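You operate a simulated robot arm through the tools that you are given. There is no shell and no other tool.

The job below is to be done with a simulated robot arm. You get a single attempt, and the scene is never put back.

JOB
Run the loaded washer, then put both parts back on its green mat.
Fine: one wash, run to its end; shut the lid again. Set down upright: short pipe.
Where things are to end (x, y in the base frame): short pipe within 0.05 m of [0.27, -0.8]; ribbed flange within 0.05 m of [0.51, -0.72].

It is judged by the outcome, as a careful person would: the job done as asked, and still so three seconds after it is handed in. It fails if anything else is knocked over, pushed out of place, dropped, spilled or broken. A push-on lid holds only when it is set on centred and level and pressed home; a screw cap is set on level and turned clockwise until tight.

ROBOT AND FRAMES
A 6-joint arm with a two-finger gripper, fixed in place. Base frame: the origin is at the foot of the arm, x ahead of it, y to its left, z up; the work surface is at about z = 0.804. Lengths are in m, angles in degrees, forces in N, time in s.
It reaches about 1.298 m from its shoulder. Its first joint turns from -149.0 to 149.0 degrees. Payload 1.57 kg.
The tool frame sits at the grasp point between the pads (the TCP): z along the fingers, y along the line on which they close. The tips reach 0.021 m beyond it. Largest opening 0.07 m; the body of the gripper starts 0.05 m behind the TCP.
Orientation is that of the tool frame in the base frame, as [roll, pitch, yaw] about the fixed x, y, z axes, in that order (R = Rz(yaw) Ry(pitch) Rx(roll)). With the fingers straight down and closing along the base's y, the tool's x points along the base's -x, its y along +y and its z along -z.

CONTROLS
- The arm moves only by the tool drive_tool. Its argument "plan" is a list of rows, each a list of 6 numbers: the shift along the tool's x, y, z in units of 30 mm (1.0 is 30 mm), then the turn, a rotation vector about the tool's x, y, z in units of 4 degrees (1.0 is 4 degrees). In form: [[x, y, z, ax, ay, az], ...]. A call has 1 to 20 rows; each row shifts and turns the commanded pose from where the row before left it, along the tool's axes as they then stand. "hand" is the opening, from 0 (shut) to 1 (fully open), set as the call begins (left out, the last holds). A call with a number of a shift or a turn outside -1 to 1 is refused whole. Each row takes 0.2 s and may step no farther than 0.05 m and 8.6 degrees from the row before; otherwise, or with a gripper value out of range, the whole call is refused. Where a pose cannot be reached the arm comes as near as it can. A force on the tool above 70 N (or 10 N above the force at the start of the call, whichever is more), or a blocked arm, ends the call early, and 0.2 s more pass. The fingers move at their own pace and stop on an object; they squeeze with about 28 N. The grip force told is the motor's: it shows also when the fingers shut on nothing. Time passes only in rows, and 0.2 s behind the last, so rows that do not move let the fingers close. It gives the time, the measured TCP pose, the force on the tool (base axes), the opening and the grip force at its end, in the units of the frame above (readings bear some noise), with the torque about the TCP (base axes, N m) and any sound that the robot's microphone picked up.
- Cameras (640 x 400 px; columns grow to the right, rows downward): "scene" is fixed at [0.4005, -0.6491, 1.5914]; the picture's right is [0.81, 0.58, 0.00], its down [0.57, -0.80, -0.17] and it looks along [-0.10, 0.14, -0.98] (base axes); focal length 236 px, centre (320, 200). "wrist" rides on the gripper at [0.079, 0.004, -0.081] in the tool frame; the picture's right is [-0.05, 1.00, 0.00], its down [-0.67, -0.04, -0.74] and it looks along [-0.74, -0.04, 0.67] (tool axes); focal length 256 px, centre (320, 200). There is no depth. A picture from a camera that has moved, and an enlarged one, comes with that camera's place and axes in the base frame and with its lens.
- grab_frame(camera): a new picture of that camera. No time passes.
- move_column(by): slides the trunk up (or, below 0, down) by that many m; the arm rides with it, the base frame stays. It gives what a move gives, with no picture.
- zoom(camera, box): a new picture of the part [left, top, right, bottom] of that camera's present view, enlarged. No time passes.
- hand_in(): hands the job in; it is judged then, once.

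Nothing tells you positions but the pictures and the camera data. Unless the task says otherwise, let go and move clear before handing in.

The tools are called after "Emit:" by a JSON object that holds its "method" and its "body". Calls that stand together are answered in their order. drive_tool: Moves the arm, as the interface text tells. Its arguments: {"type":"object","properties":{"plan":{"type":"array","items":{"type":"array","items":{"type":"number"}}},"hand":{"type":"number"}},"required":["plan"]} The other tools are called the same way: move_column (by) slides the trunk up or down; grab_frame (camera) takes a picture; zoom (camera, box) takes an enlarged picture of a part of a camera's view; hand_in () hands the job in.

At the start:

```text
time_s: 0.0
eef_pos: [0.295, -0.4988, 1.2703]
tcp_rot: [179.9, 0.1, 180.0]
force: [-0.3, 0.0, -0.1]
wrist_torque: [-0.02, 0.01, 0.03]
opening: 0.0702
grasp_force: 0.1
trunk travel left (down, up): [-0.951, 0.019]
```

scene: 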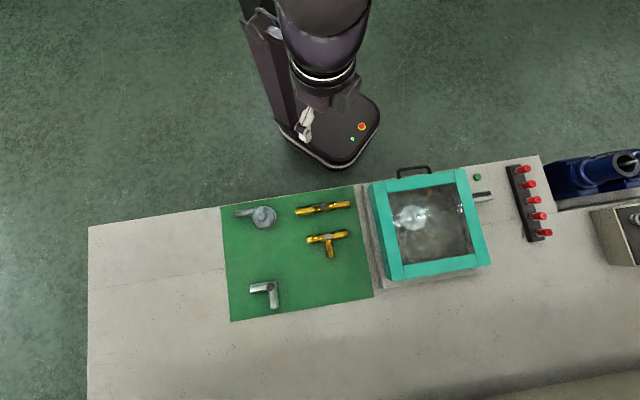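
wrist: 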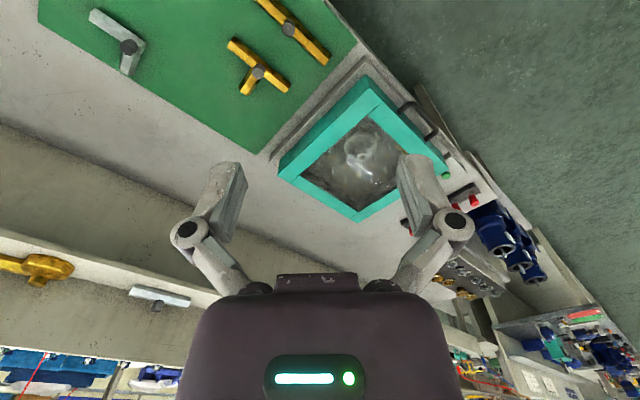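

I see a green mat with several fittings and a teal-lidded washer with a clear window, a handle on the near side and what may be a button beside it. I'll zoom in to understand the washer before moving.

Emit:
{"method": "zoom", "body": {"camera": "scene", "box": [350, 150, 510, 300]}}

Emit:
{"method": "zoom", "body": {"camera": "scene", "box": [220, 180, 380, 320]}}

Emit:
{"method": "zoom", "body": {"camera": "scene", "box": [460, 150, 640, 270]}}

Emit:
{"method": "zoom", "body": {"camera": "wrist", "box": [250, 60, 490, 230]}}

```text
2.67 times, centred on (430, 225) of scene
camera zoom: at [0.4005, -0.6491, 1.5914], right [0.81, 0.58, 0.0], down [0.57, -0.8, -0.17], along [-0.1, 0.14, -0.98], focal length 630 px, centre (27, 133)
```

zoom: 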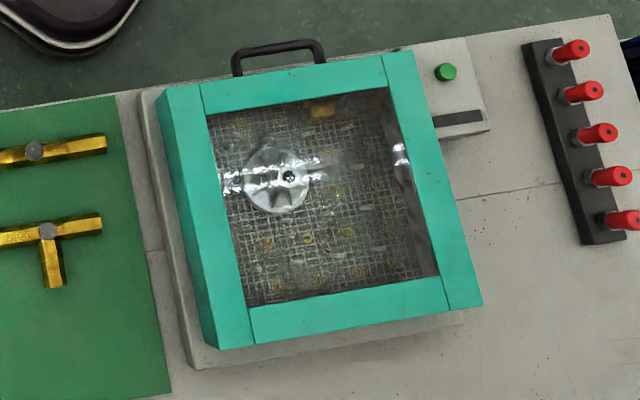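

```text
2.86 times, centred on (300, 250) of scene
camera zoom: at [0.4005, -0.6491, 1.5914], right [0.81, 0.58, 0.0], down [0.57, -0.8, -0.17], along [-0.1, 0.14, -0.98], focal length 674 px, centre (377, 57)
```

zoom: 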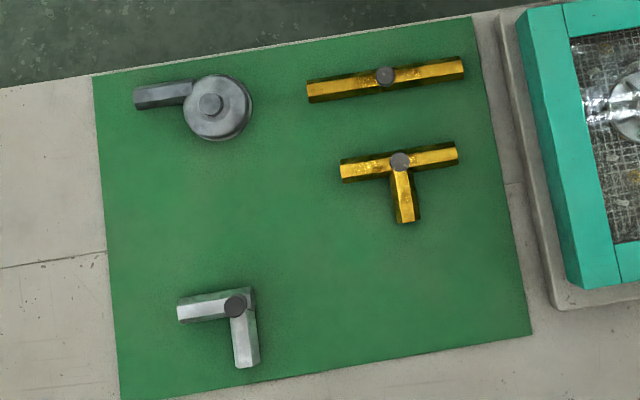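

```text
3.33 times, centred on (550, 210) of scene
camera zoom: at [0.4005, -0.6491, 1.5914], right [0.81, 0.58, 0.0], down [0.57, -0.8, -0.17], along [-0.1, 0.14, -0.98], focal length 787 px, centre (-447, 167)
```

zoom: 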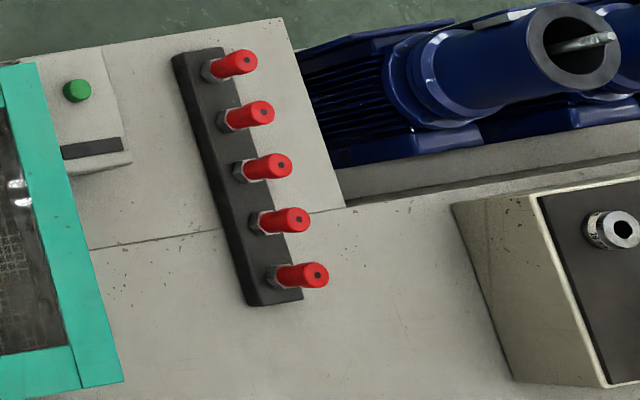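

```text
2.35 times, centred on (370, 145) of wrist
camera zoom: at [0.2157, -0.4953, 1.3507], right [0.05, 1.0, 0.0], down [0.67, -0.04, 0.74], along [0.74, -0.04, -0.67], focal length 602 px, centre (202, 329)
```

zoom: 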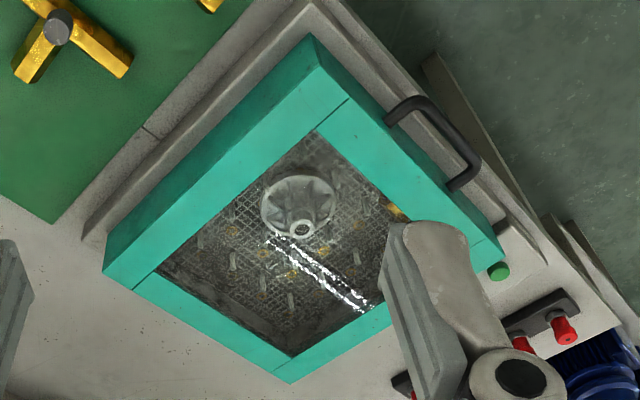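

The washer is a 45°-rotated square box (lid corners about (0.42,-0.42), (0.63,-0.21), (0.84,-0.42), (0.63,-0.62), top z≈0.886). A handle is on the robot side, a green button is near (0.70,-0.18,0.84), and a ribbed flange and a brass pipe are inside. I'll look closer at the hinge side, the panel and the pipe.

Emit:
{"method": "zoom", "body": {"camera": "scene", "box": [420, 160, 500, 210]}}

Emit:
{"method": "zoom", "body": {"camera": "scene", "box": [370, 235, 500, 300]}}

Emit:
{"method": "zoom", "body": {"camera": "scene", "box": [360, 155, 460, 220]}}

Emit:
{"method": "zoom", "body": {"camera": "wrist", "box": [340, 70, 460, 190]}}

```text
8.00 times, centred on (460, 185) of scene
camera zoom: at [0.4005, -0.6491, 1.5914], right [0.81, 0.58, 0.0], down [0.57, -0.8, -0.17], along [-0.1, 0.14, -0.98], focal length 1888 px, centre (-800, 320)
```

zoom: 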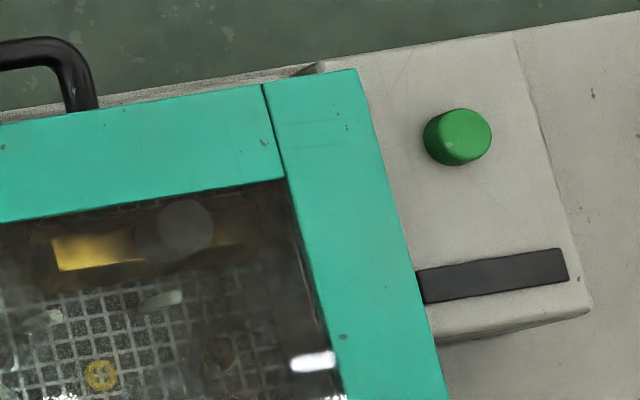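

```text
4.92 times, centred on (435, 268) of scene
camera zoom: at [0.4005, -0.6491, 1.5914], right [0.81, 0.58, 0.0], down [0.57, -0.8, -0.17], along [-0.1, 0.14, -0.98], focal length 1162 px, centre (-246, -132)
```

zoom: 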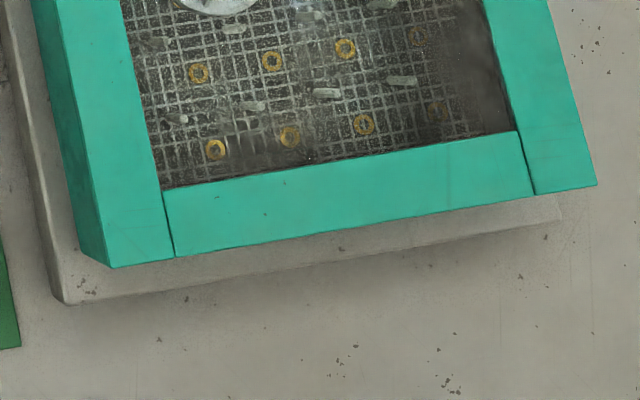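

```text
6.15 times, centred on (410, 188) of scene
camera zoom: at [0.4005, -0.6491, 1.5914], right [0.81, 0.58, 0.0], down [0.57, -0.8, -0.17], along [-0.1, 0.14, -0.98], focal length 1453 px, centre (-234, 277)
```

zoom: 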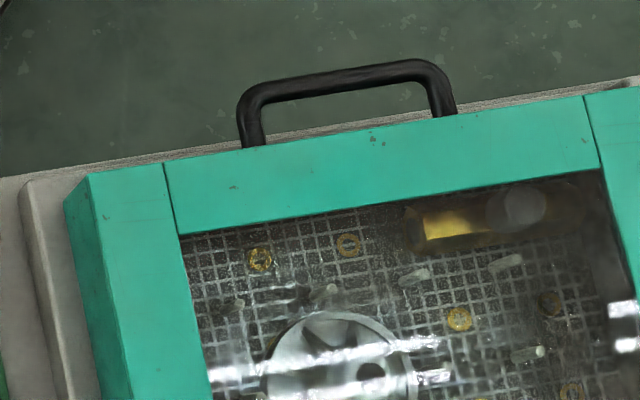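

```text
3.33 times, centred on (400, 130) of wrist
camera zoom: at [0.2157, -0.4953, 1.3507], right [0.05, 1.0, 0.0], down [0.67, -0.04, 0.74], along [0.74, -0.04, -0.67], focal length 853 px, centre (53, 433)
```

zoom: 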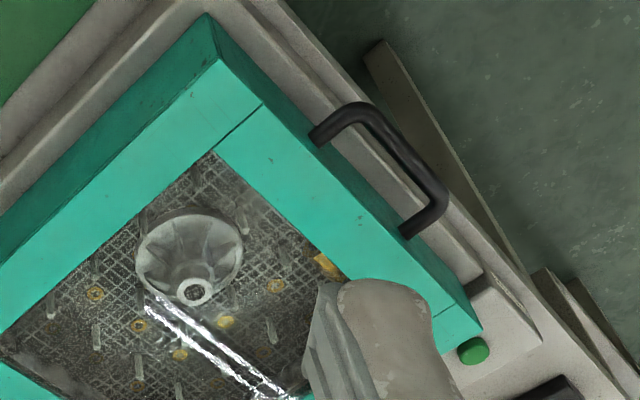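

The lid is a deep frame with a bar handle on the robot side, so it is presumably hinged on the far side. The button sits on a low panel beside a dark strip that may be a progress display. Next I'll bring the closed gripper over the button and check from the wrist camera.

Emit:
{"method": "drive_tool", "body": {"hand": 0, "plan": [[-0.94, 0.76, 0.524, 0, 0, 0], [-0.94, 0.76, 0.524, 0, 0, 0], [-0.94, 0.76, 0.524, 0, 0, 0], [-0.94, 0.76, 0.524, 0, 0, 0], [-0.94, 0.76, 0.524, 0, 0, 0], [-0.94, 0.76, 0.524, 0, 0, 0], [-0.94, 0.76, 0.524, 0, 0, 0], [-0.94, 0.76, 0.524, 0, 0, 0], [-0.94, 0.76, 0.524, 0, 0, 0], [-0.94, 0.76, 0.524, 0, 0, 0], [-0.94, 0.76, 0.524, 0, 0, 0], [-0.94, 0.76, 0.524, 0, 0, 0], [-0.94, 0.76, 0.524, 0, 0, 0], [-0.94, 0.76, 0.524, 0, 0, 0], [0, 0, 0, 0, 0, 0]]}}

Emit:
{"method": "grab_frame", "body": {"camera": "wrist"}}

Emit:
{"method": "grab_frame", "body": {"camera": "scene"}}

```text
time_s: 3.2
eef_pos: [0.69, -0.1803, 1.2703]
tcp_rot: [-180.0, 0.0, -180.0]
force: [0.1, -0.1, 0.4]
wrist_torque: [-0.02, 0.02, 0.01]
opening: 0.0
grasp_force: 28.0
out of reach, approached as far as the arm can: row 1, 2, 3, 4, 5, 6, 7, 8, 9, 10, 11, 12, 13, 14
trunk travel left (down, up): [-0.951, 0.019]
```

```text
taken
camera wrist: at [0.6111, -0.1769, 1.351], right [0.05, 1.0, 0.0], down [0.67, -0.04, 0.75], along [0.74, -0.04, -0.67], focal length 256 px, centre (320, 200)
```

wrist: 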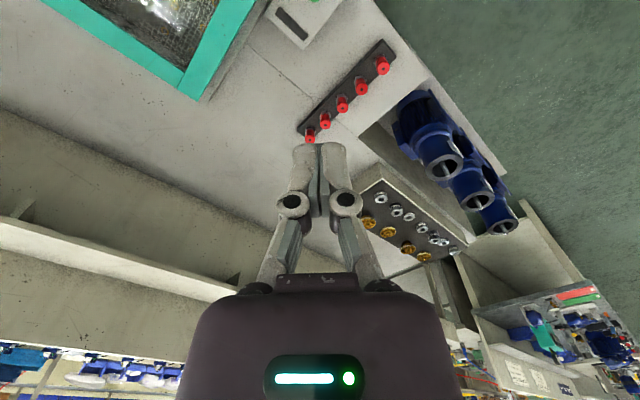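

```text
taken
```

scene: 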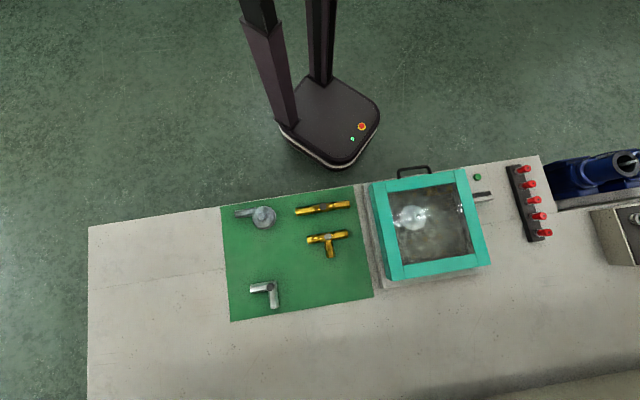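

The arm moved in x and y but z stayed at 1.270 and the rows were flagged out of reach, so height may have to come from the trunk. I'll lower the trunk some and test whether the arm can change z and tilt there.

Emit:
{"method": "move_column", "body": {"by": -0.2}}

Emit:
{"method": "drive_tool", "body": {"plan": [[0, 0, -0.5, 0, 0, 0], [0, 0, 0, 0, 0, 0]]}}

```text
time_s: 5.4
eef_pos: [0.6904, -0.1798, 1.0697]
tcp_rot: [-180.0, -0.1, -180.0]
force: [-0.2, -0.9, 1.5]
wrist_torque: [0.0, 0.01, 0.0]
opening: 0.0
grasp_force: 26.6
trunk travel left (down, up): [-0.751, 0.219]
```

```text
time_s: 6.0
eef_pos: [0.69, -0.1802, 1.07]
tcp_rot: [-180.0, 0.1, -180.0]
force: [0.4, -0.1, -0.1]
wrist_torque: [-0.03, 0.02, -0.02]
opening: 0.0002
grasp_force: 28.4
out of reach, approached as far as the arm can: row 1
trunk travel left (down, up): [-0.751, 0.219]
```

Height only changes through the trunk. Now I'll test whether the arm can tilt the tool.

Emit:
{"method": "drive_tool", "body": {"plan": [[0, 0, 0, 1, 0, 0], [0, 0, 0, 0, 0, 0]]}}

Emit:
{"method": "drive_tool", "body": {"plan": [[0, 0, 0, 0, 1, 0], [0, 0, 0, 0, 0, 0]]}}

Emit:
{"method": "drive_tool", "body": {"plan": [[0, 0, 0, 0, 0, 1], [0, 0, 0, 0, 0, 0]]}}

Emit:
{"method": "grab_frame", "body": {"camera": "wrist"}}

```text
time_s: 6.6
eef_pos: [0.6919, -0.1807, 1.0698]
tcp_rot: [-176.0, 0.1, -180.0]
force: [0.5, 0.0, -0.3]
wrist_torque: [0.0, 0.02, 0.02]
opening: 0.0002
grasp_force: 27.6
trunk travel left (down, up): [-0.751, 0.219]
```

```text
time_s: 7.2
eef_pos: [0.6912, -0.1811, 1.0715]
tcp_rot: [-176.0, -3.9, 179.6]
force: [0.9, -0.6, 0.7]
wrist_torque: [-0.03, 0.0, -0.01]
opening: 0.0001
grasp_force: 28.0
trunk travel left (down, up): [-0.751, 0.219]
```

```text
time_s: 7.8
eef_pos: [0.6906, -0.1801, 1.0707]
tcp_rot: [-175.7, -3.7, 175.6]
force: [-0.4, 0.0, -1.1]
wrist_torque: [0.01, 0.0, 0.02]
opening: 0.0002
grasp_force: 27.9
trunk travel left (down, up): [-0.751, 0.219]
```

```text
taken
camera wrist: at [0.6182, -0.1649, 1.156], right [0.12, 0.99, -0.08], down [0.71, -0.03, 0.7], along [0.69, -0.14, -0.71], focal length 256 px, centre (320, 200)
```

wrist: 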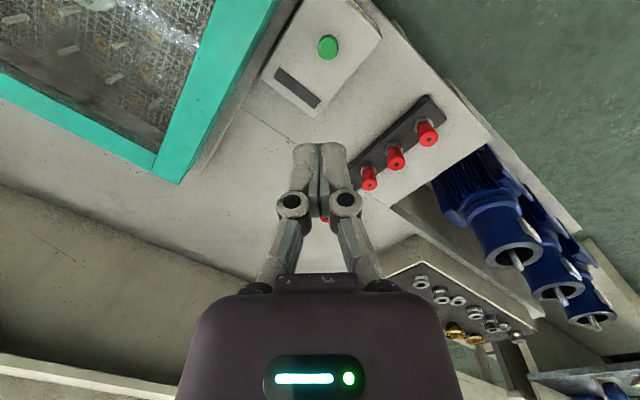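

The arm can tilt and yaw, so only z belongs to the trunk. I'll undo the tilt and lower toward the button for a closer look.

Emit:
{"method": "drive_tool", "body": {"plan": [[0, 0, 0, 0, 0, -1], [0, 0, 0, 0, -1, 0], [0, 0, 0, -1, 0, 0], [0, 0, 0, 0, 0, 0]]}}

Emit:
{"method": "move_column", "body": {"by": -0.1}}

Emit:
{"method": "grab_frame", "body": {"camera": "wrist"}}

Emit:
{"method": "grab_frame", "body": {"camera": "scene"}}

```text
time_s: 8.8
eef_pos: [0.6914, -0.1807, 1.0697]
tcp_rot: [-179.9, 0.0, 179.9]
force: [0.0, 0.2, -0.7]
wrist_torque: [0.01, -0.02, -0.04]
opening: 0.0
grasp_force: 27.8
trunk travel left (down, up): [-0.751, 0.219]
```

```text
time_s: 10.1
eef_pos: [0.6908, -0.181, 0.9702]
tcp_rot: [180.0, 0.0, -179.9]
force: [-0.6, -0.6, 0.0]
wrist_torque: [0.06, 0.02, -0.02]
opening: 0.0
grasp_force: 27.8
trunk travel left (down, up): [-0.651, 0.319]
```

```text
taken
camera wrist: at [0.6119, -0.1765, 1.0508], right [0.05, 1.0, 0.0], down [0.67, -0.04, 0.74], along [0.74, -0.04, -0.67], focal length 256 px, centre (320, 200)
```

wrist: 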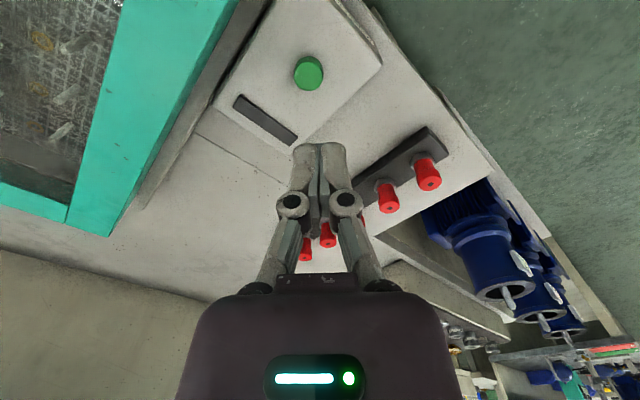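

```text
taken
```

scene: 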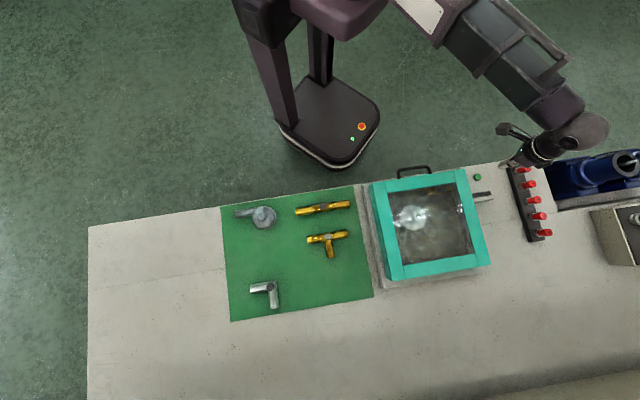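

The button sits almost directly under the closed fingers, at about (0.694,-0.187). I'll nudge across and go lower to check alignment.

Emit:
{"method": "drive_tool", "body": {"plan": [[-0.1, -0.2, 0, 0, 0, 0], [0, 0, 0, 0, 0, 0]]}}

Emit:
{"method": "move_column", "body": {"by": -0.08}}

Emit:
{"method": "grab_frame", "body": {"camera": "wrist"}}

Emit:
{"method": "zoom", "body": {"camera": "scene", "box": [420, 130, 540, 220]}}

```text
time_s: 10.7
eef_pos: [0.6939, -0.1872, 0.9698]
tcp_rot: [-180.0, 0.1, -180.0]
force: [-0.6, 0.1, -0.4]
wrist_torque: [-0.02, 0.01, 0.03]
opening: 0.0002
grasp_force: 28.2
trunk travel left (down, up): [-0.651, 0.319]
```

```text
time_s: 11.9
eef_pos: [0.6953, -0.1877, 0.8901]
tcp_rot: [-179.9, 0.0, -180.0]
force: [-0.3, 0.0, -0.8]
wrist_torque: [0.02, 0.01, 0.02]
opening: 0.0
grasp_force: 28.3
trunk travel left (down, up): [-0.571, 0.399]
```

```text
taken
camera wrist: at [0.6148, -0.1824, 0.9708], right [0.05, 1.0, 0.0], down [0.67, -0.04, 0.74], along [0.74, -0.04, -0.67], focal length 256 px, centre (320, 200)
```

wrist: 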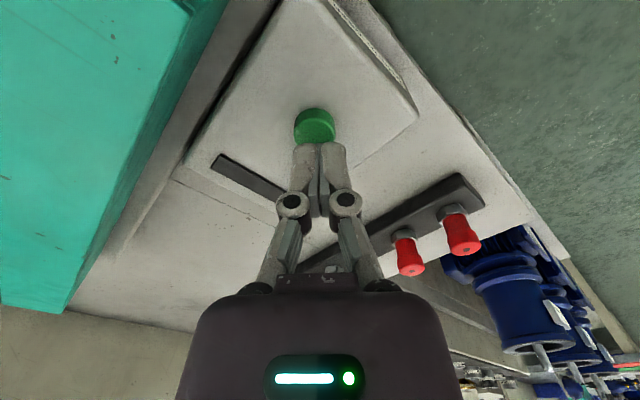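

```text
4.44 times, centred on (480, 175) of scene
camera zoom: at [0.4005, -0.6491, 1.5914], right [0.81, 0.58, 0.0], down [0.57, -0.8, -0.17], along [-0.1, 0.14, -0.98], focal length 1049 px, centre (-391, 311)
```

zoom: 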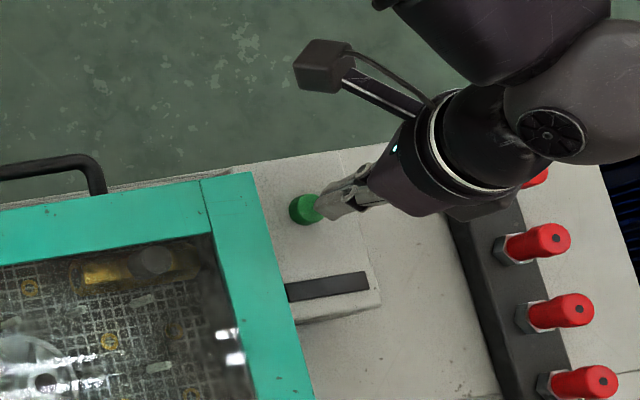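

The fingertips are just above the button. I'll zoom the wrist view to check the centring.

Emit:
{"method": "zoom", "body": {"camera": "wrist", "box": [260, 90, 380, 170]}}

Emit:
{"method": "zoom", "body": {"camera": "wrist", "box": [190, 130, 310, 210]}}

```text
5.00 times, centred on (320, 130) of wrist
camera zoom: at [0.6148, -0.1824, 0.9708], right [0.05, 1.0, 0.0], down [0.67, -0.04, 0.74], along [0.74, -0.04, -0.67], focal length 1280 px, centre (320, 550)
```

zoom: 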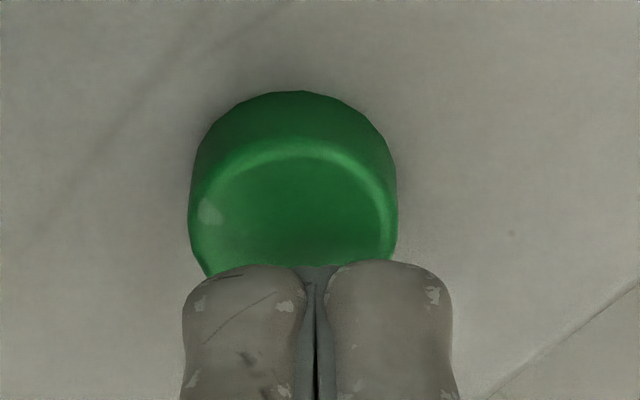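

```text
5.00 times, centred on (250, 170) of wrist
camera zoom: at [0.6148, -0.1824, 0.9708], right [0.05, 1.0, 0.0], down [0.67, -0.04, 0.74], along [0.74, -0.04, -0.67], focal length 1280 px, centre (670, 350)
```

zoom: 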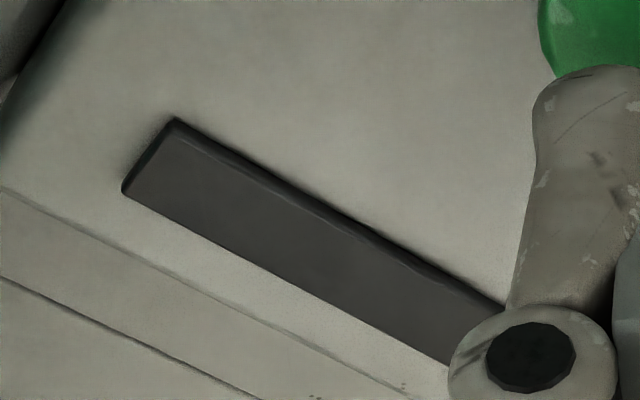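

The button top centre is about (0.700,-0.189) with its top near z≈0.843. I'll shift 5 mm and approach in small steps.

Emit:
{"method": "drive_tool", "body": {"plan": [[-0.17, 0, 0, 0, 0, 0], [0, 0, 0, 0, 0, 0]]}}

Emit:
{"method": "move_column", "body": {"by": -0.02}}

Emit:
{"method": "zoom", "body": {"camera": "wrist", "box": [260, 90, 380, 170]}}

```text
time_s: 12.5
eef_pos: [0.6993, -0.185, 0.8888]
tcp_rot: [179.8, 0.0, 180.0]
force: [-0.1, 1.1, -0.3]
wrist_torque: [0.02, -0.04, -0.03]
opening: 0.0002
grasp_force: 28.4
trunk travel left (down, up): [-0.571, 0.399]
```

```text
time_s: 13.1
eef_pos: [0.6998, -0.1851, 0.8715]
tcp_rot: [-179.9, 0.1, -180.0]
force: [6.2, -2.2, 23.2]
wrist_torque: [-0.02, 0.07, 0.04]
opening: 0.0059
grasp_force: 28.2
trunk travel left (down, up): [-0.551, 0.419]
heard: click
```

```text
5.00 times, centred on (320, 130) of wrist
camera zoom: at [0.6195, -0.1821, 0.9517], right [0.05, 1.0, 0.0], down [0.66, -0.04, 0.75], along [0.75, -0.04, -0.67], focal length 1280 px, centre (320, 550)
```

zoom: 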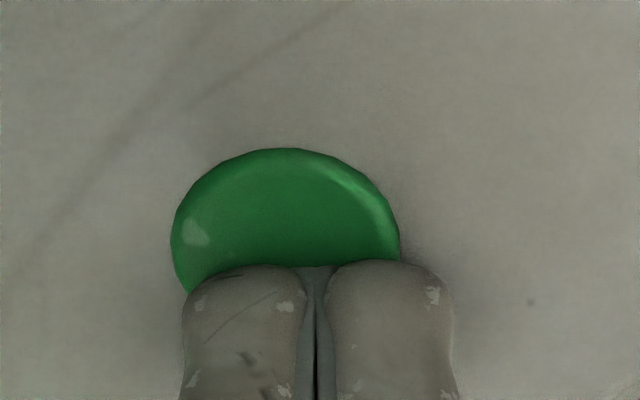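

A click was heard with 23 N of force, so the button is pressed. I'll lift straight off and check whether the wash has started.

Emit:
{"method": "move_column", "body": {"by": 0.1}}

Emit:
{"method": "grab_frame", "body": {"camera": "wrist"}}

Emit:
{"method": "zoom", "body": {"camera": "scene", "box": [350, 150, 510, 300]}}

```text
time_s: 14.5
eef_pos: [0.6998, -0.1859, 0.9705]
tcp_rot: [179.9, -0.1, 179.9]
force: [0.8, 0.8, -0.8]
wrist_torque: [0.0, 0.0, -0.02]
opening: 0.0
grasp_force: 28.7
trunk travel left (down, up): [-0.651, 0.319]
```

```text
taken
camera wrist: at [0.6199, -0.1821, 1.0507], right [0.05, 1.0, 0.0], down [0.67, -0.04, 0.74], along [0.74, -0.04, -0.67], focal length 256 px, centre (320, 200)
```

wrist: 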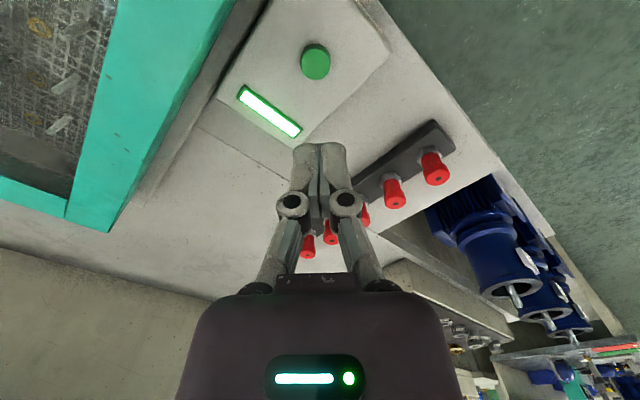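

```text
2.67 times, centred on (430, 225) of scene
camera zoom: at [0.4005, -0.6491, 1.5914], right [0.81, 0.58, 0.0], down [0.57, -0.8, -0.17], along [-0.1, 0.14, -0.98], focal length 630 px, centre (27, 133)
```

zoom: 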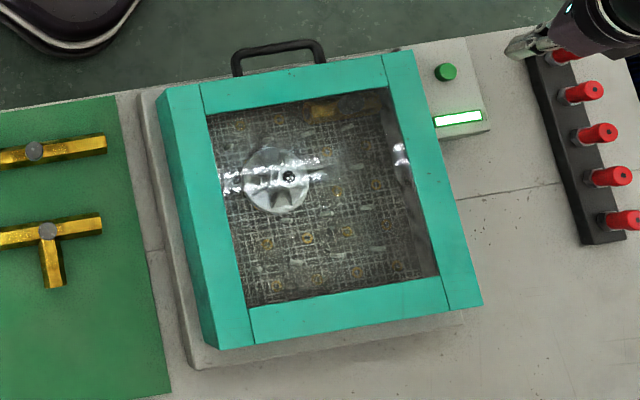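

The strip lit up, so the wash is running. While it runs I'll move above the handle (about (0.51,-0.286)), turn the gripper 45° to straddle the bar, and set a narrow opening, without touching the lid.

Emit:
{"method": "drive_tool", "body": {"hand": 0.4, "plan": [[0.905, -0.476, 0, 0, 0, 0], [0.905, -0.476, 0, 0, 0, 0], [0.905, -0.476, 0, 0, 0, 0], [0.905, -0.476, 0, 0, 0, 0], [0.905, -0.476, 0, 0, 0, 0], [0.905, -0.476, 0, 0, 0, 0], [0.905, -0.476, 0, 0, 0, 0], [0, 0, 0, 0, 0, -0.94], [0, 0, 0, 0, 0, -0.94], [0, 0, 0, 0, 0, -0.94], [0, 0, 0, 0, 0, -0.94], [0, 0, 0, 0, 0, -0.94], [0, 0, 0, 0, 0, -0.94], [0, 0, 0, 0, 0, -0.94], [0, 0, 0, 0, 0, -0.94], [0, 0, 0, 0, 0, -0.94], [0, 0, 0, 0, 0, -0.94], [0, 0, 0, 0, 0, -0.94], [0, 0, 0, 0, 0, -0.94], [0, 0, 0, 0, 0, 0]]}}

Emit:
{"method": "grab_frame", "body": {"camera": "wrist"}}

Emit:
{"method": "grab_frame", "body": {"camera": "scene"}}

```text
time_s: 18.7
eef_pos: [0.5079, -0.2854, 0.9702]
tcp_rot: [-180.0, 0.0, -134.8]
force: [-0.6, 0.4, -0.3]
wrist_torque: [-0.01, 0.01, -0.01]
opening: 0.0282
grasp_force: 0.2
trunk travel left (down, up): [-0.651, 0.319]
```

```text
taken
camera wrist: at [0.4498, -0.3397, 1.0507], right [-0.67, 0.74, 0.0], down [0.49, 0.45, 0.74], along [0.55, 0.5, -0.67], focal length 256 px, centre (320, 200)
```

wrist: 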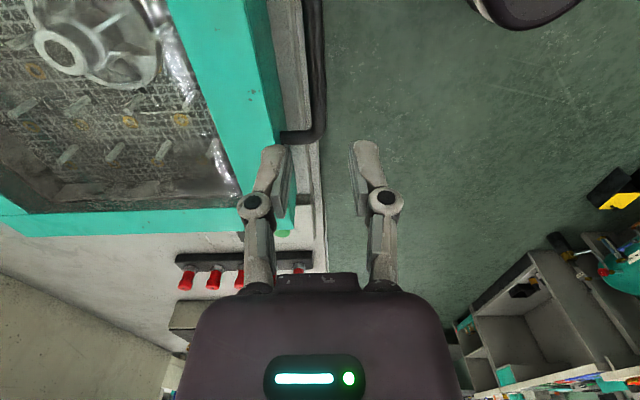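

```text
taken
```

scene: 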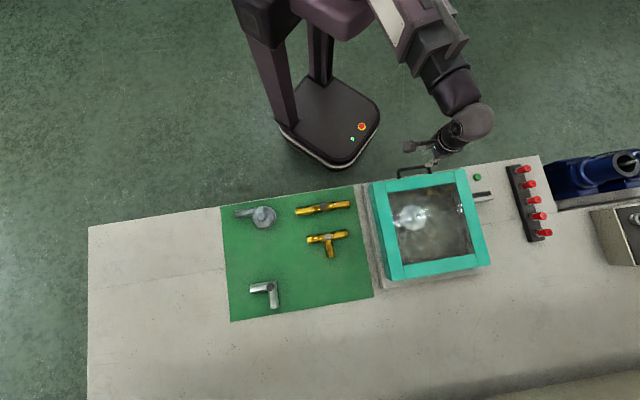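

The gripper is over the handle. The strip looks dark now, so I'll check whether the wash has really ended.

Emit:
{"method": "zoom", "body": {"camera": "scene", "box": [360, 150, 520, 290]}}

Emit:
{"method": "zoom", "body": {"camera": "wrist", "box": [220, 60, 400, 240]}}

```text
2.86 times, centred on (440, 220) of scene
camera zoom: at [0.4005, -0.6491, 1.5914], right [0.81, 0.58, 0.0], down [0.57, -0.8, -0.17], along [-0.1, 0.14, -0.98], focal length 674 px, centre (-23, 143)
```

zoom: 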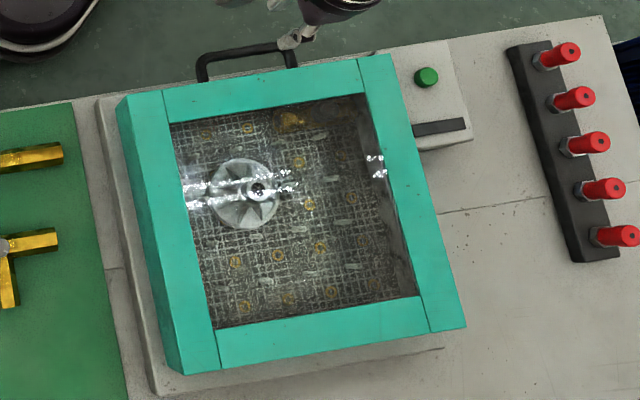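

```text
2.22 times, centred on (310, 150) of wrist
camera zoom: at [0.4498, -0.3397, 1.0507], right [-0.67, 0.74, 0.0], down [0.49, 0.45, 0.74], along [0.55, 0.5, -0.67], focal length 569 px, centre (342, 311)
```

zoom: 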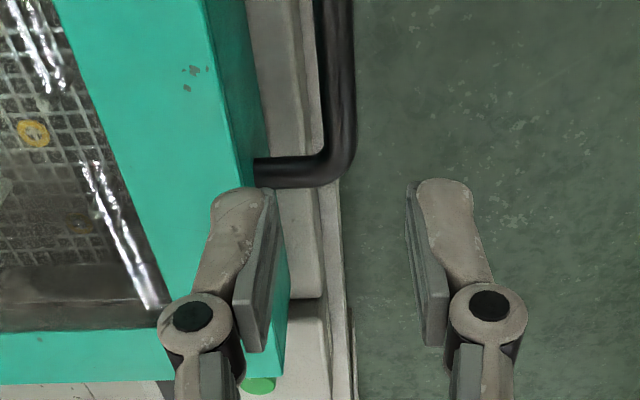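

The strip is dark and the parts seem to have shifted a little. I'll wait a few seconds and re-check so I don't open it mid-wash, in case the light is only blinking.

Emit:
{"method": "drive_tool", "body": {"plan": [[0, 0, 0, 0, 0, 0], [0, 0, 0, 0, 0, 0], [0, 0, 0, 0, 0, 0]]}}

Emit:
{"method": "zoom", "body": {"camera": "scene", "box": [360, 150, 520, 290]}}

Emit:
{"method": "drive_tool", "body": {"plan": [[0, 0, 0, 0, 0, 0], [0, 0, 0, 0, 0, 0]]}}

Emit:
{"method": "zoom", "body": {"camera": "scene", "box": [360, 150, 520, 290]}}

```text
time_s: 19.5
eef_pos: [0.5093, -0.2851, 0.9694]
tcp_rot: [-179.9, -0.1, -134.8]
force: [0.0, 0.1, -0.1]
wrist_torque: [-0.01, 0.02, -0.02]
opening: 0.0279
grasp_force: 0.0
trunk travel left (down, up): [-0.651, 0.319]
```

```text
2.86 times, centred on (440, 220) of scene
camera zoom: at [0.4005, -0.6491, 1.5914], right [0.81, 0.58, 0.0], down [0.57, -0.8, -0.17], along [-0.1, 0.14, -0.98], focal length 674 px, centre (-23, 143)
```

zoom: 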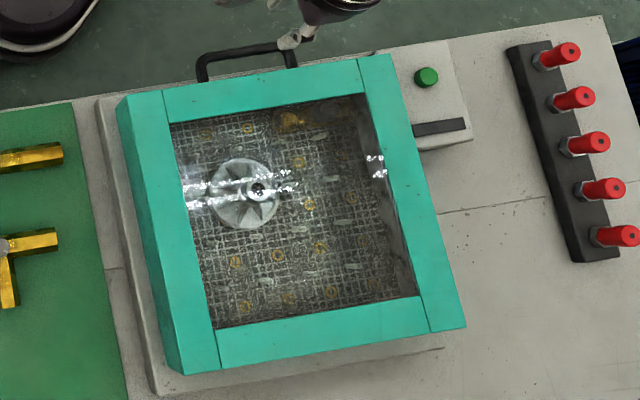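

```text
time_s: 20.1
eef_pos: [0.5089, -0.287, 0.971]
tcp_rot: [-179.9, 0.0, -134.9]
force: [0.6, 0.0, 0.3]
wrist_torque: [0.01, -0.01, 0.02]
opening: 0.028
grasp_force: 0.1
trunk travel left (down, up): [-0.651, 0.319]
```

```text
2.86 times, centred on (440, 220) of scene
camera zoom: at [0.4005, -0.6491, 1.5914], right [0.81, 0.58, 0.0], down [0.57, -0.8, -0.17], along [-0.1, 0.14, -0.98], focal length 674 px, centre (-23, 143)
```

zoom: 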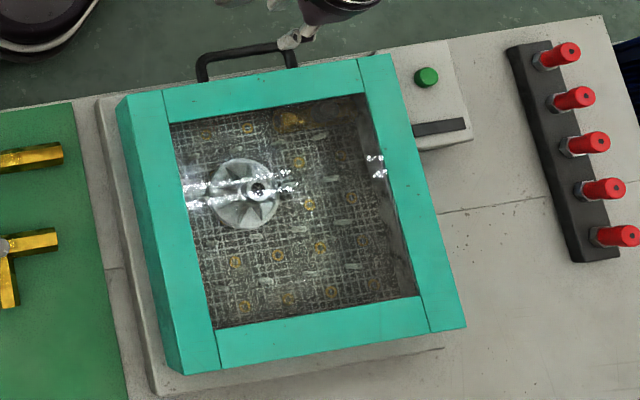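

Still dark. I'll wait longer with spot checks to make sure it isn't a paused or soak phase.

Emit:
{"method": "drive_tool", "body": {"plan": [[0, 0, 0, 0, 0, 0], [0, 0, 0, 0, 0, 0], [0, 0, 0, 0, 0, 0], [0, 0, 0, 0, 0, 0], [0, 0, 0, 0, 0, 0], [0, 0, 0, 0, 0, 0], [0, 0, 0, 0, 0, 0], [0, 0, 0, 0, 0, 0], [0, 0, 0, 0, 0, 0], [0, 0, 0, 0, 0, 0]]}}

Emit:
{"method": "zoom", "body": {"camera": "scene", "box": [440, 150, 500, 210]}}

Emit:
{"method": "drive_tool", "body": {"plan": [[0, 0, 0, 0, 0, 0], [0, 0, 0, 0, 0, 0], [0, 0, 0, 0, 0, 0], [0, 0, 0, 0, 0, 0], [0, 0, 0, 0, 0, 0], [0, 0, 0, 0, 0, 0], [0, 0, 0, 0, 0, 0], [0, 0, 0, 0, 0, 0], [0, 0, 0, 0, 0, 0], [0, 0, 0, 0, 0, 0], [0, 0, 0, 0, 0, 0], [0, 0, 0, 0, 0, 0], [0, 0, 0, 0, 0, 0]]}}

Emit:
{"method": "zoom", "body": {"camera": "scene", "box": [360, 150, 520, 290]}}

```text
time_s: 22.3
eef_pos: [0.5079, -0.2861, 0.9699]
tcp_rot: [-179.9, 0.0, -134.9]
force: [-0.3, 0.2, 0.3]
wrist_torque: [0.06, 0.0, -0.02]
opening: 0.028
grasp_force: 0.0
trunk travel left (down, up): [-0.651, 0.319]
```

```text
6.67 times, centred on (470, 180) of scene
camera zoom: at [0.4005, -0.6491, 1.5914], right [0.81, 0.58, 0.0], down [0.57, -0.8, -0.17], along [-0.1, 0.14, -0.98], focal length 1574 px, centre (-680, 333)
```

zoom: 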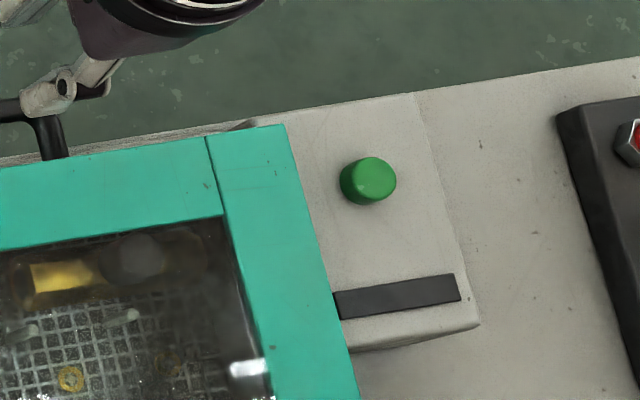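

```text
time_s: 25.1
eef_pos: [0.5086, -0.2853, 0.9701]
tcp_rot: [180.0, 0.0, -134.9]
force: [0.7, -0.3, -0.6]
wrist_torque: [0.02, -0.02, 0.01]
opening: 0.0279
grasp_force: 0.2
trunk travel left (down, up): [-0.651, 0.319]
```

```text
2.86 times, centred on (440, 220) of scene
camera zoom: at [0.4005, -0.6491, 1.5914], right [0.81, 0.58, 0.0], down [0.57, -0.8, -0.17], along [-0.1, 0.14, -0.98], focal length 674 px, centre (-23, 143)
```

zoom: 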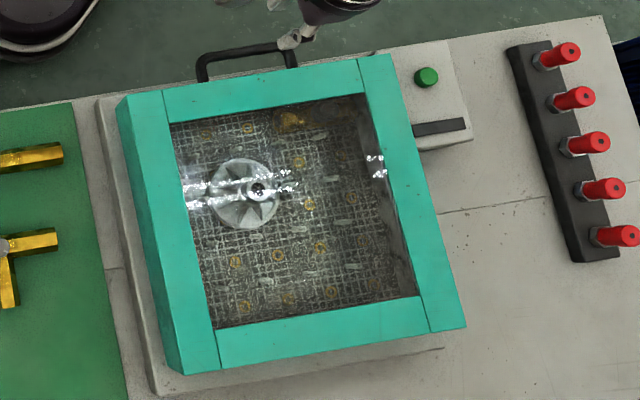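

The strip has stayed dark for over 6 s, matching the idle state, so I take the wash as complete. The bar is about 13 mm thick with a gap of roughly 30 mm to the lid, so I'll narrow the opening, centre on the bar and lower for a close look.

Emit:
{"method": "drive_tool", "body": {"hand": 0.32, "plan": [[0, -0.1, 0, 0, 0, 0], [0, 0, 0, 0, 0, 0], [0, 0, 0, 0, 0, 0]]}}

Emit:
{"method": "move_column", "body": {"by": -0.065}}

Emit:
{"method": "zoom", "body": {"camera": "wrist", "box": [230, 60, 410, 220]}}

Emit:
{"method": "zoom", "body": {"camera": "scene", "box": [390, 140, 510, 220]}}

```text
time_s: 25.9
eef_pos: [0.5105, -0.2872, 0.9701]
tcp_rot: [180.0, 0.0, -134.9]
force: [0.3, 1.0, -0.4]
wrist_torque: [0.0, -0.02, 0.01]
opening: 0.0225
grasp_force: 0.1
trunk travel left (down, up): [-0.651, 0.319]
```

```text
time_s: 26.9
eef_pos: [0.5102, -0.2877, 0.9052]
tcp_rot: [180.0, 0.0, -135.0]
force: [-0.2, -0.6, -0.1]
wrist_torque: [-0.01, -0.02, -0.01]
opening: 0.0222
grasp_force: 0.0
trunk travel left (down, up): [-0.586, 0.384]
```

```text
2.50 times, centred on (320, 140) of wrist
camera zoom: at [0.4515, -0.3419, 0.9858], right [-0.67, 0.74, 0.0], down [0.5, 0.45, 0.74], along [0.55, 0.5, -0.67], focal length 640 px, centre (320, 350)
```

zoom: 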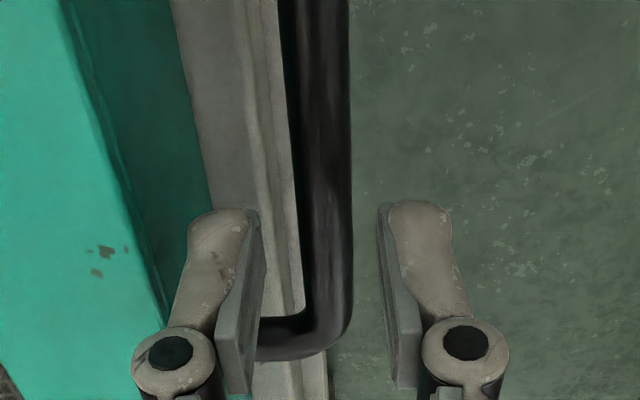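

```text
5.00 times, centred on (450, 180) of scene
camera zoom: at [0.4005, -0.6491, 1.5914], right [0.81, 0.58, 0.0], down [0.57, -0.8, -0.17], along [-0.1, 0.14, -0.98], focal length 1180 px, centre (-330, 300)
```

zoom: 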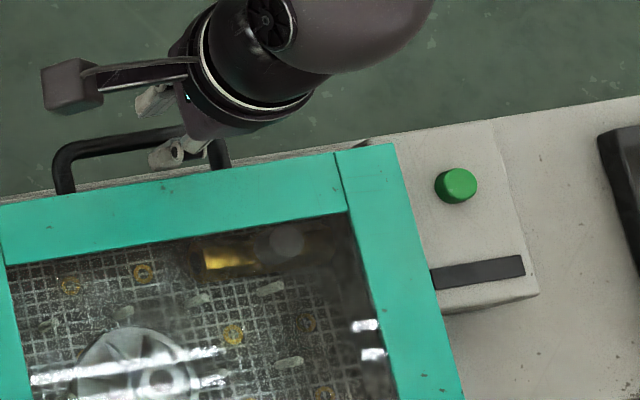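

The fingers are centred on the bar within a millimetre. I'll lower so the pads straddle it, then close.

Emit:
{"method": "move_column", "body": {"by": -0.022}}

Emit:
{"method": "move_column", "body": {"by": -0.018}}

Emit:
{"method": "zoom", "body": {"camera": "wrist", "box": [230, 60, 410, 220]}}

```text
time_s: 27.6
eef_pos: [0.5109, -0.2888, 0.8828]
tcp_rot: [-180.0, 0.0, -134.9]
force: [0.8, -0.5, -0.6]
wrist_torque: [0.01, 0.01, 0.01]
opening: 0.0225
grasp_force: 0.0
trunk travel left (down, up): [-0.564, 0.406]
```

```text
time_s: 28.2
eef_pos: [0.5086, -0.2883, 0.8652]
tcp_rot: [-180.0, 0.0, -135.0]
force: [0.3, -0.6, -0.4]
wrist_torque: [0.0, 0.03, 0.01]
opening: 0.0224
grasp_force: 0.2
trunk travel left (down, up): [-0.546, 0.424]
```

```text
2.50 times, centred on (320, 140) of wrist
camera zoom: at [0.4515, -0.3419, 0.9457], right [-0.67, 0.74, 0.0], down [0.5, 0.45, 0.74], along [0.55, 0.5, -0.67], focal length 640 px, centre (320, 350)
```

zoom: 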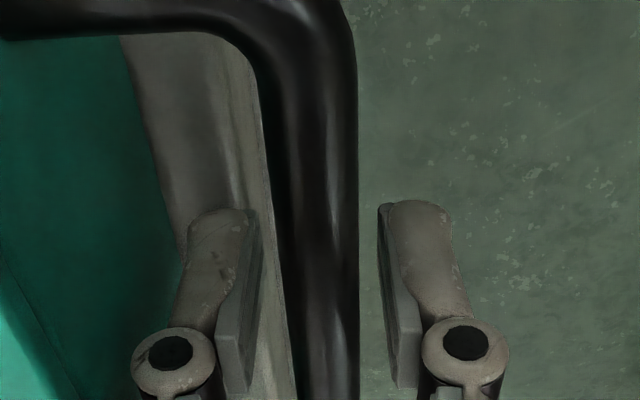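

The bar sits between the pads, slightly below the TCP. I'll lower 6 mm more and close on it.

Emit:
{"method": "move_column", "body": {"by": -0.007}}

Emit:
{"method": "drive_tool", "body": {"hand": 0, "plan": [[0, 0, 0, 0, 0, 0], [0, 0, 0, 0, 0, 0], [0, 0, 0, 0, 0, 0]]}}

```text
time_s: 28.8
eef_pos: [0.511, -0.2882, 0.8578]
tcp_rot: [179.9, -0.1, -135.0]
force: [-0.4, -0.6, -0.7]
wrist_torque: [0.02, -0.03, -0.02]
opening: 0.0221
grasp_force: 0.0
trunk travel left (down, up): [-0.539, 0.431]
```

```text
time_s: 29.6
eef_pos: [0.5116, -0.2889, 0.8569]
tcp_rot: [179.9, -0.1, -134.9]
force: [0.4, -0.7, -4.0]
wrist_torque: [-0.02, 0.1, 0.39]
opening: 0.0117
grasp_force: 31.7
trunk travel left (down, up): [-0.539, 0.431]
```

I have the bar gripped (11.7 mm). I'll lift it slightly to learn how the lid moves.

Emit:
{"method": "move_column", "body": {"by": 0.012}}

Emit:
{"method": "zoom", "body": {"camera": "scene", "box": [350, 140, 510, 300]}}

```text
time_s: 30.2
eef_pos: [0.5124, -0.2898, 0.8689]
tcp_rot: [-179.8, 0.0, -134.8]
force: [7.2, -8.8, -3.8]
wrist_torque: [0.35, -0.11, 0.33]
opening: 0.0116
grasp_force: 31.9
trunk travel left (down, up): [-0.551, 0.419]
```

```text
2.50 times, centred on (430, 220) of scene
camera zoom: at [0.4005, -0.6491, 1.5914], right [0.81, 0.58, 0.0], down [0.57, -0.8, -0.17], along [-0.1, 0.14, -0.98], focal length 590 px, centre (45, 150)
```

zoom: 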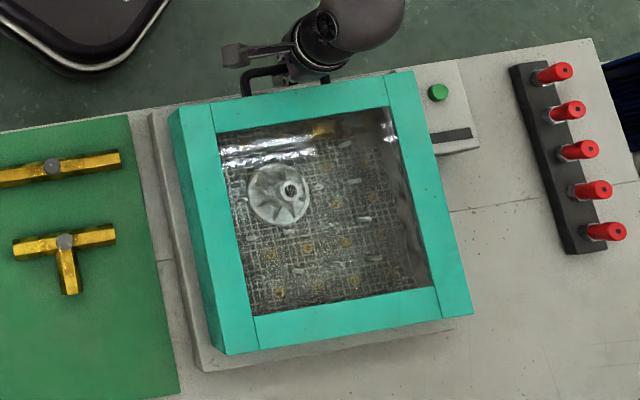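

The lid pivots, with light forces pulling toward the far side, so the hinge is on the far edge. I'll follow the arc in small steps, lifting with the trunk and shifting inward with the arm while watching the force.

Emit:
{"method": "drive_tool", "body": {"plan": [[0, -0.06, 0, 0, 0, 0]]}}

Emit:
{"method": "move_column", "body": {"by": 0.02}}

Emit:
{"method": "drive_tool", "body": {"plan": [[0, -0.1, 0, 0, 0, 0]]}}

```text
time_s: 30.6
eef_pos: [0.5127, -0.2895, 0.8695]
tcp_rot: [179.9, -0.1, -134.9]
force: [0.4, -2.5, -8.8]
wrist_torque: [0.2, -0.14, 0.26]
opening: 0.0115
grasp_force: 32.4
trunk travel left (down, up): [-0.551, 0.419]
```

```text
time_s: 31.3
eef_pos: [0.514, -0.2917, 0.889]
tcp_rot: [-180.0, 0.0, -135.0]
force: [13.2, -18.0, -5.2]
wrist_torque: [0.6, -0.03, 0.23]
opening: 0.0116
grasp_force: 31.7
trunk travel left (down, up): [-0.571, 0.399]
```

```text
time_s: 31.7
eef_pos: [0.5131, -0.2916, 0.8889]
tcp_rot: [179.8, 0.0, -135.0]
force: [8.0, -8.8, -9.0]
wrist_torque: [0.13, 0.23, 0.24]
opening: 0.0114
grasp_force: 31.8
trunk travel left (down, up): [-0.571, 0.399]
```

Forces are modest and consistent with the lid swinging on the far hinge. I'll continue stepping along the arc.

Emit:
{"method": "drive_tool", "body": {"plan": [[0, -0.1, 0, 0, 0, 0]]}}

Emit:
{"method": "move_column", "body": {"by": 0.02}}

Emit:
{"method": "drive_tool", "body": {"plan": [[0, -0.15, 0, 0, 0, 0], [0, 0, 0, 0, 0, 0]]}}

Emit:
{"method": "zoom", "body": {"camera": "scene", "box": [350, 140, 510, 300]}}

Emit:
{"method": "zoom", "body": {"camera": "wrist", "box": [150, 0, 430, 230]}}

```text
time_s: 32.1
eef_pos: [0.5146, -0.292, 0.8897]
tcp_rot: [179.8, 0.0, -134.9]
force: [-5.2, 6.2, -4.7]
wrist_torque: [-0.3, 0.18, 0.3]
opening: 0.0112
grasp_force: 32.5
trunk travel left (down, up): [-0.571, 0.399]
```

```text
time_s: 32.7
eef_pos: [0.5179, -0.2957, 0.9091]
tcp_rot: [-180.0, 0.0, -134.9]
force: [8.2, -10.8, -4.0]
wrist_torque: [0.57, -0.24, 0.24]
opening: 0.0114
grasp_force: 32.4
trunk travel left (down, up): [-0.591, 0.379]
```

```text
time_s: 33.3
eef_pos: [0.5174, -0.2958, 0.9091]
tcp_rot: [180.0, 0.0, -134.9]
force: [-5.7, 3.8, -2.8]
wrist_torque: [-0.01, -0.13, 0.28]
opening: 0.011
grasp_force: 32.2
trunk travel left (down, up): [-0.591, 0.379]
```

```text
2.50 times, centred on (430, 220) of scene
camera zoom: at [0.4005, -0.6491, 1.5914], right [0.81, 0.58, 0.0], down [0.57, -0.8, -0.17], along [-0.1, 0.14, -0.98], focal length 590 px, centre (45, 150)
```

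zoom: 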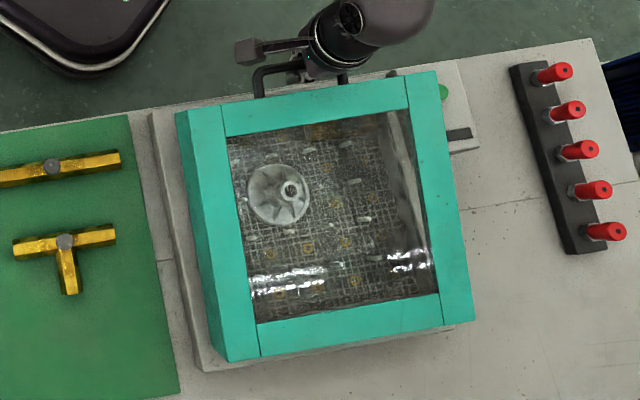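

```text
1.74 times, centred on (290, 115) of wrist
camera zoom: at [0.4593, -0.3496, 0.991], right [-0.67, 0.74, 0.0], down [0.5, 0.45, 0.74], along [0.55, 0.5, -0.67], focal length 445 px, centre (372, 348)
```

zoom: 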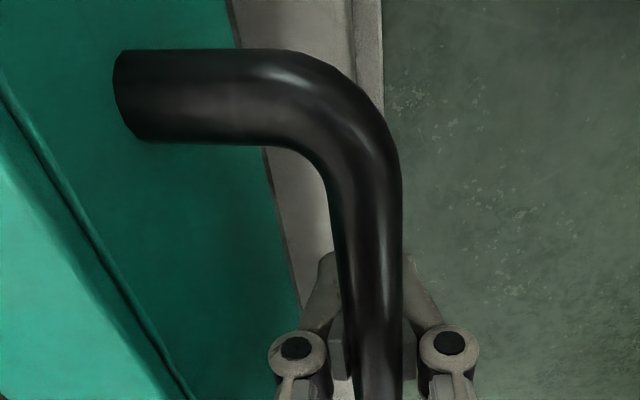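

The bar has moved 10 mm inward over a 52 mm rise, which puts the hinge axis at about z≈0.818. I'll keep following that arc.

Emit:
{"method": "move_column", "body": {"by": 0.02}}

Emit:
{"method": "drive_tool", "body": {"plan": [[0, -0.24, 0, 0, 0, 0], [0, 0, 0, 0, 0, 0]]}}

Emit:
{"method": "move_column", "body": {"by": 0.02}}

Emit:
{"method": "drive_tool", "body": {"plan": [[0, -0.3, 0, 0, 0, 0], [0, 0, 0, 0, 0, 0]]}}

```text
time_s: 34.0
eef_pos: [0.5219, -0.301, 0.9286]
tcp_rot: [-180.0, 0.0, -134.9]
force: [13.9, -21.2, -7.9]
wrist_torque: [0.63, -0.08, 0.21]
opening: 0.0113
grasp_force: 31.8
trunk travel left (down, up): [-0.611, 0.359]
```

```text
time_s: 34.6
eef_pos: [0.5225, -0.301, 0.9311]
tcp_rot: [179.8, 0.0, -134.8]
force: [-6.4, 5.0, -2.3]
wrist_torque: [-0.24, 0.04, 0.28]
opening: 0.0111
grasp_force: 32.2
trunk travel left (down, up): [-0.611, 0.359]
```

```text
time_s: 35.3
eef_pos: [0.5277, -0.3053, 0.948]
tcp_rot: [-180.0, 0.0, -134.9]
force: [12.6, -21.6, -10.3]
wrist_torque: [0.68, -0.14, 0.16]
opening: 0.0112
grasp_force: 31.8
trunk travel left (down, up): [-0.631, 0.339]
```

```text
time_s: 35.9
eef_pos: [0.528, -0.3066, 0.951]
tcp_rot: [179.8, 0.0, -134.9]
force: [-8.5, 9.1, 0.1]
wrist_torque: [-0.17, -0.1, 0.25]
opening: 0.011
grasp_force: 31.4
trunk travel left (down, up): [-0.631, 0.339]
```

The motion matches the arc model exactly (25.5 mm inward at a 92 mm rise). I'll continue.

Emit:
{"method": "move_column", "body": {"by": 0.02}}

Emit:
{"method": "drive_tool", "body": {"plan": [[0, -0.36, 0, 0, 0, 0], [0, 0, 0, 0, 0, 0]]}}

Emit:
{"method": "move_column", "body": {"by": 0.02}}

Emit:
{"method": "drive_tool", "body": {"plan": [[0, -0.41, 0, 0, 0, 0], [0, 0, 0, 0, 0, 0]]}}

Emit:
{"method": "zoom", "body": {"camera": "scene", "box": [350, 130, 530, 300]}}

```text
time_s: 36.5
eef_pos: [0.5343, -0.3121, 0.9682]
tcp_rot: [-179.9, 0.1, -134.9]
force: [14.3, -19.9, -12.4]
wrist_torque: [0.54, -0.03, 0.15]
opening: 0.0107
grasp_force: 32.7
trunk travel left (down, up): [-0.651, 0.319]
```

```text
time_s: 37.1
eef_pos: [0.5376, -0.3144, 0.9715]
tcp_rot: [180.0, 0.0, -134.9]
force: [-7.0, 6.4, 0.3]
wrist_torque: [-0.12, -0.12, 0.02]
opening: 0.006
grasp_force: 29.1
trunk travel left (down, up): [-0.651, 0.319]
```

```text
time_s: 37.8
eef_pos: [0.5424, -0.3214, 0.9872]
tcp_rot: [-179.9, 0.0, -134.9]
force: [19.0, -29.0, -20.6]
wrist_torque: [0.64, 0.52, -0.02]
opening: 0.0058
grasp_force: 29.0
trunk travel left (down, up): [-0.671, 0.299]
```

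```text
time_s: 38.4
eef_pos: [0.545, -0.3218, 0.9911]
tcp_rot: [179.8, 0.0, -134.8]
force: [-7.2, 5.9, 1.9]
wrist_torque: [-0.1, -0.08, 0.01]
opening: 0.0058
grasp_force: 29.2
trunk travel left (down, up): [-0.671, 0.299]
```

```text
2.35 times, centred on (440, 215) of scene
camera zoom: at [0.4005, -0.6491, 1.5914], right [0.81, 0.58, 0.0], down [0.57, -0.8, -0.17], along [-0.1, 0.14, -0.98], focal length 555 px, centre (38, 165)
```

zoom: 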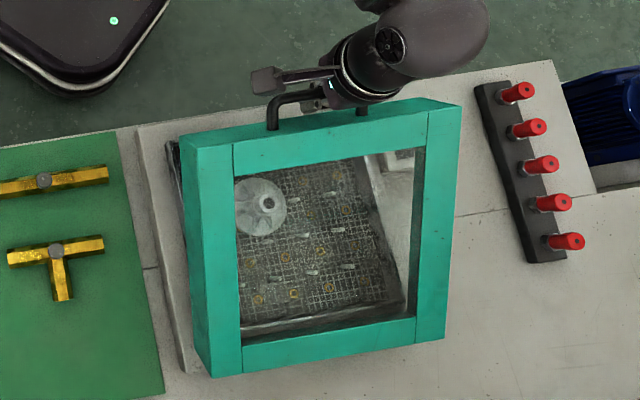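

The lid is well up, but the grip opening dropped to 6 mm, so the bar may be slipping toward the fingertips. I'll check the wrist view before going further.

Emit:
{"method": "grab_frame", "body": {"camera": "wrist"}}

Emit:
{"method": "zoom", "body": {"camera": "wrist", "box": [230, 60, 410, 220]}}

```text
taken
camera wrist: at [0.4865, -0.3768, 1.0714], right [-0.67, 0.74, 0.0], down [0.5, 0.45, 0.75], along [0.55, 0.5, -0.67], focal length 256 px, centre (320, 200)
```

wrist: 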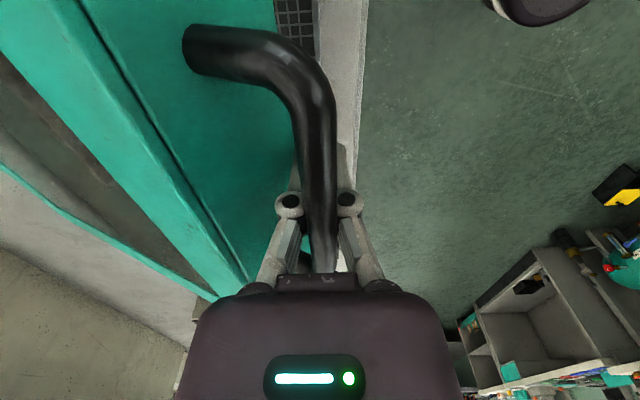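

```text
2.50 times, centred on (320, 140) of wrist
camera zoom: at [0.4865, -0.3768, 1.0714], right [-0.67, 0.74, 0.0], down [0.5, 0.45, 0.75], along [0.55, 0.5, -0.67], focal length 640 px, centre (320, 350)
```

zoom: 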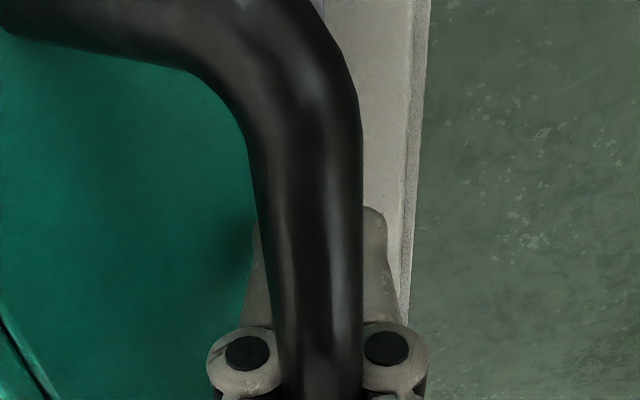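

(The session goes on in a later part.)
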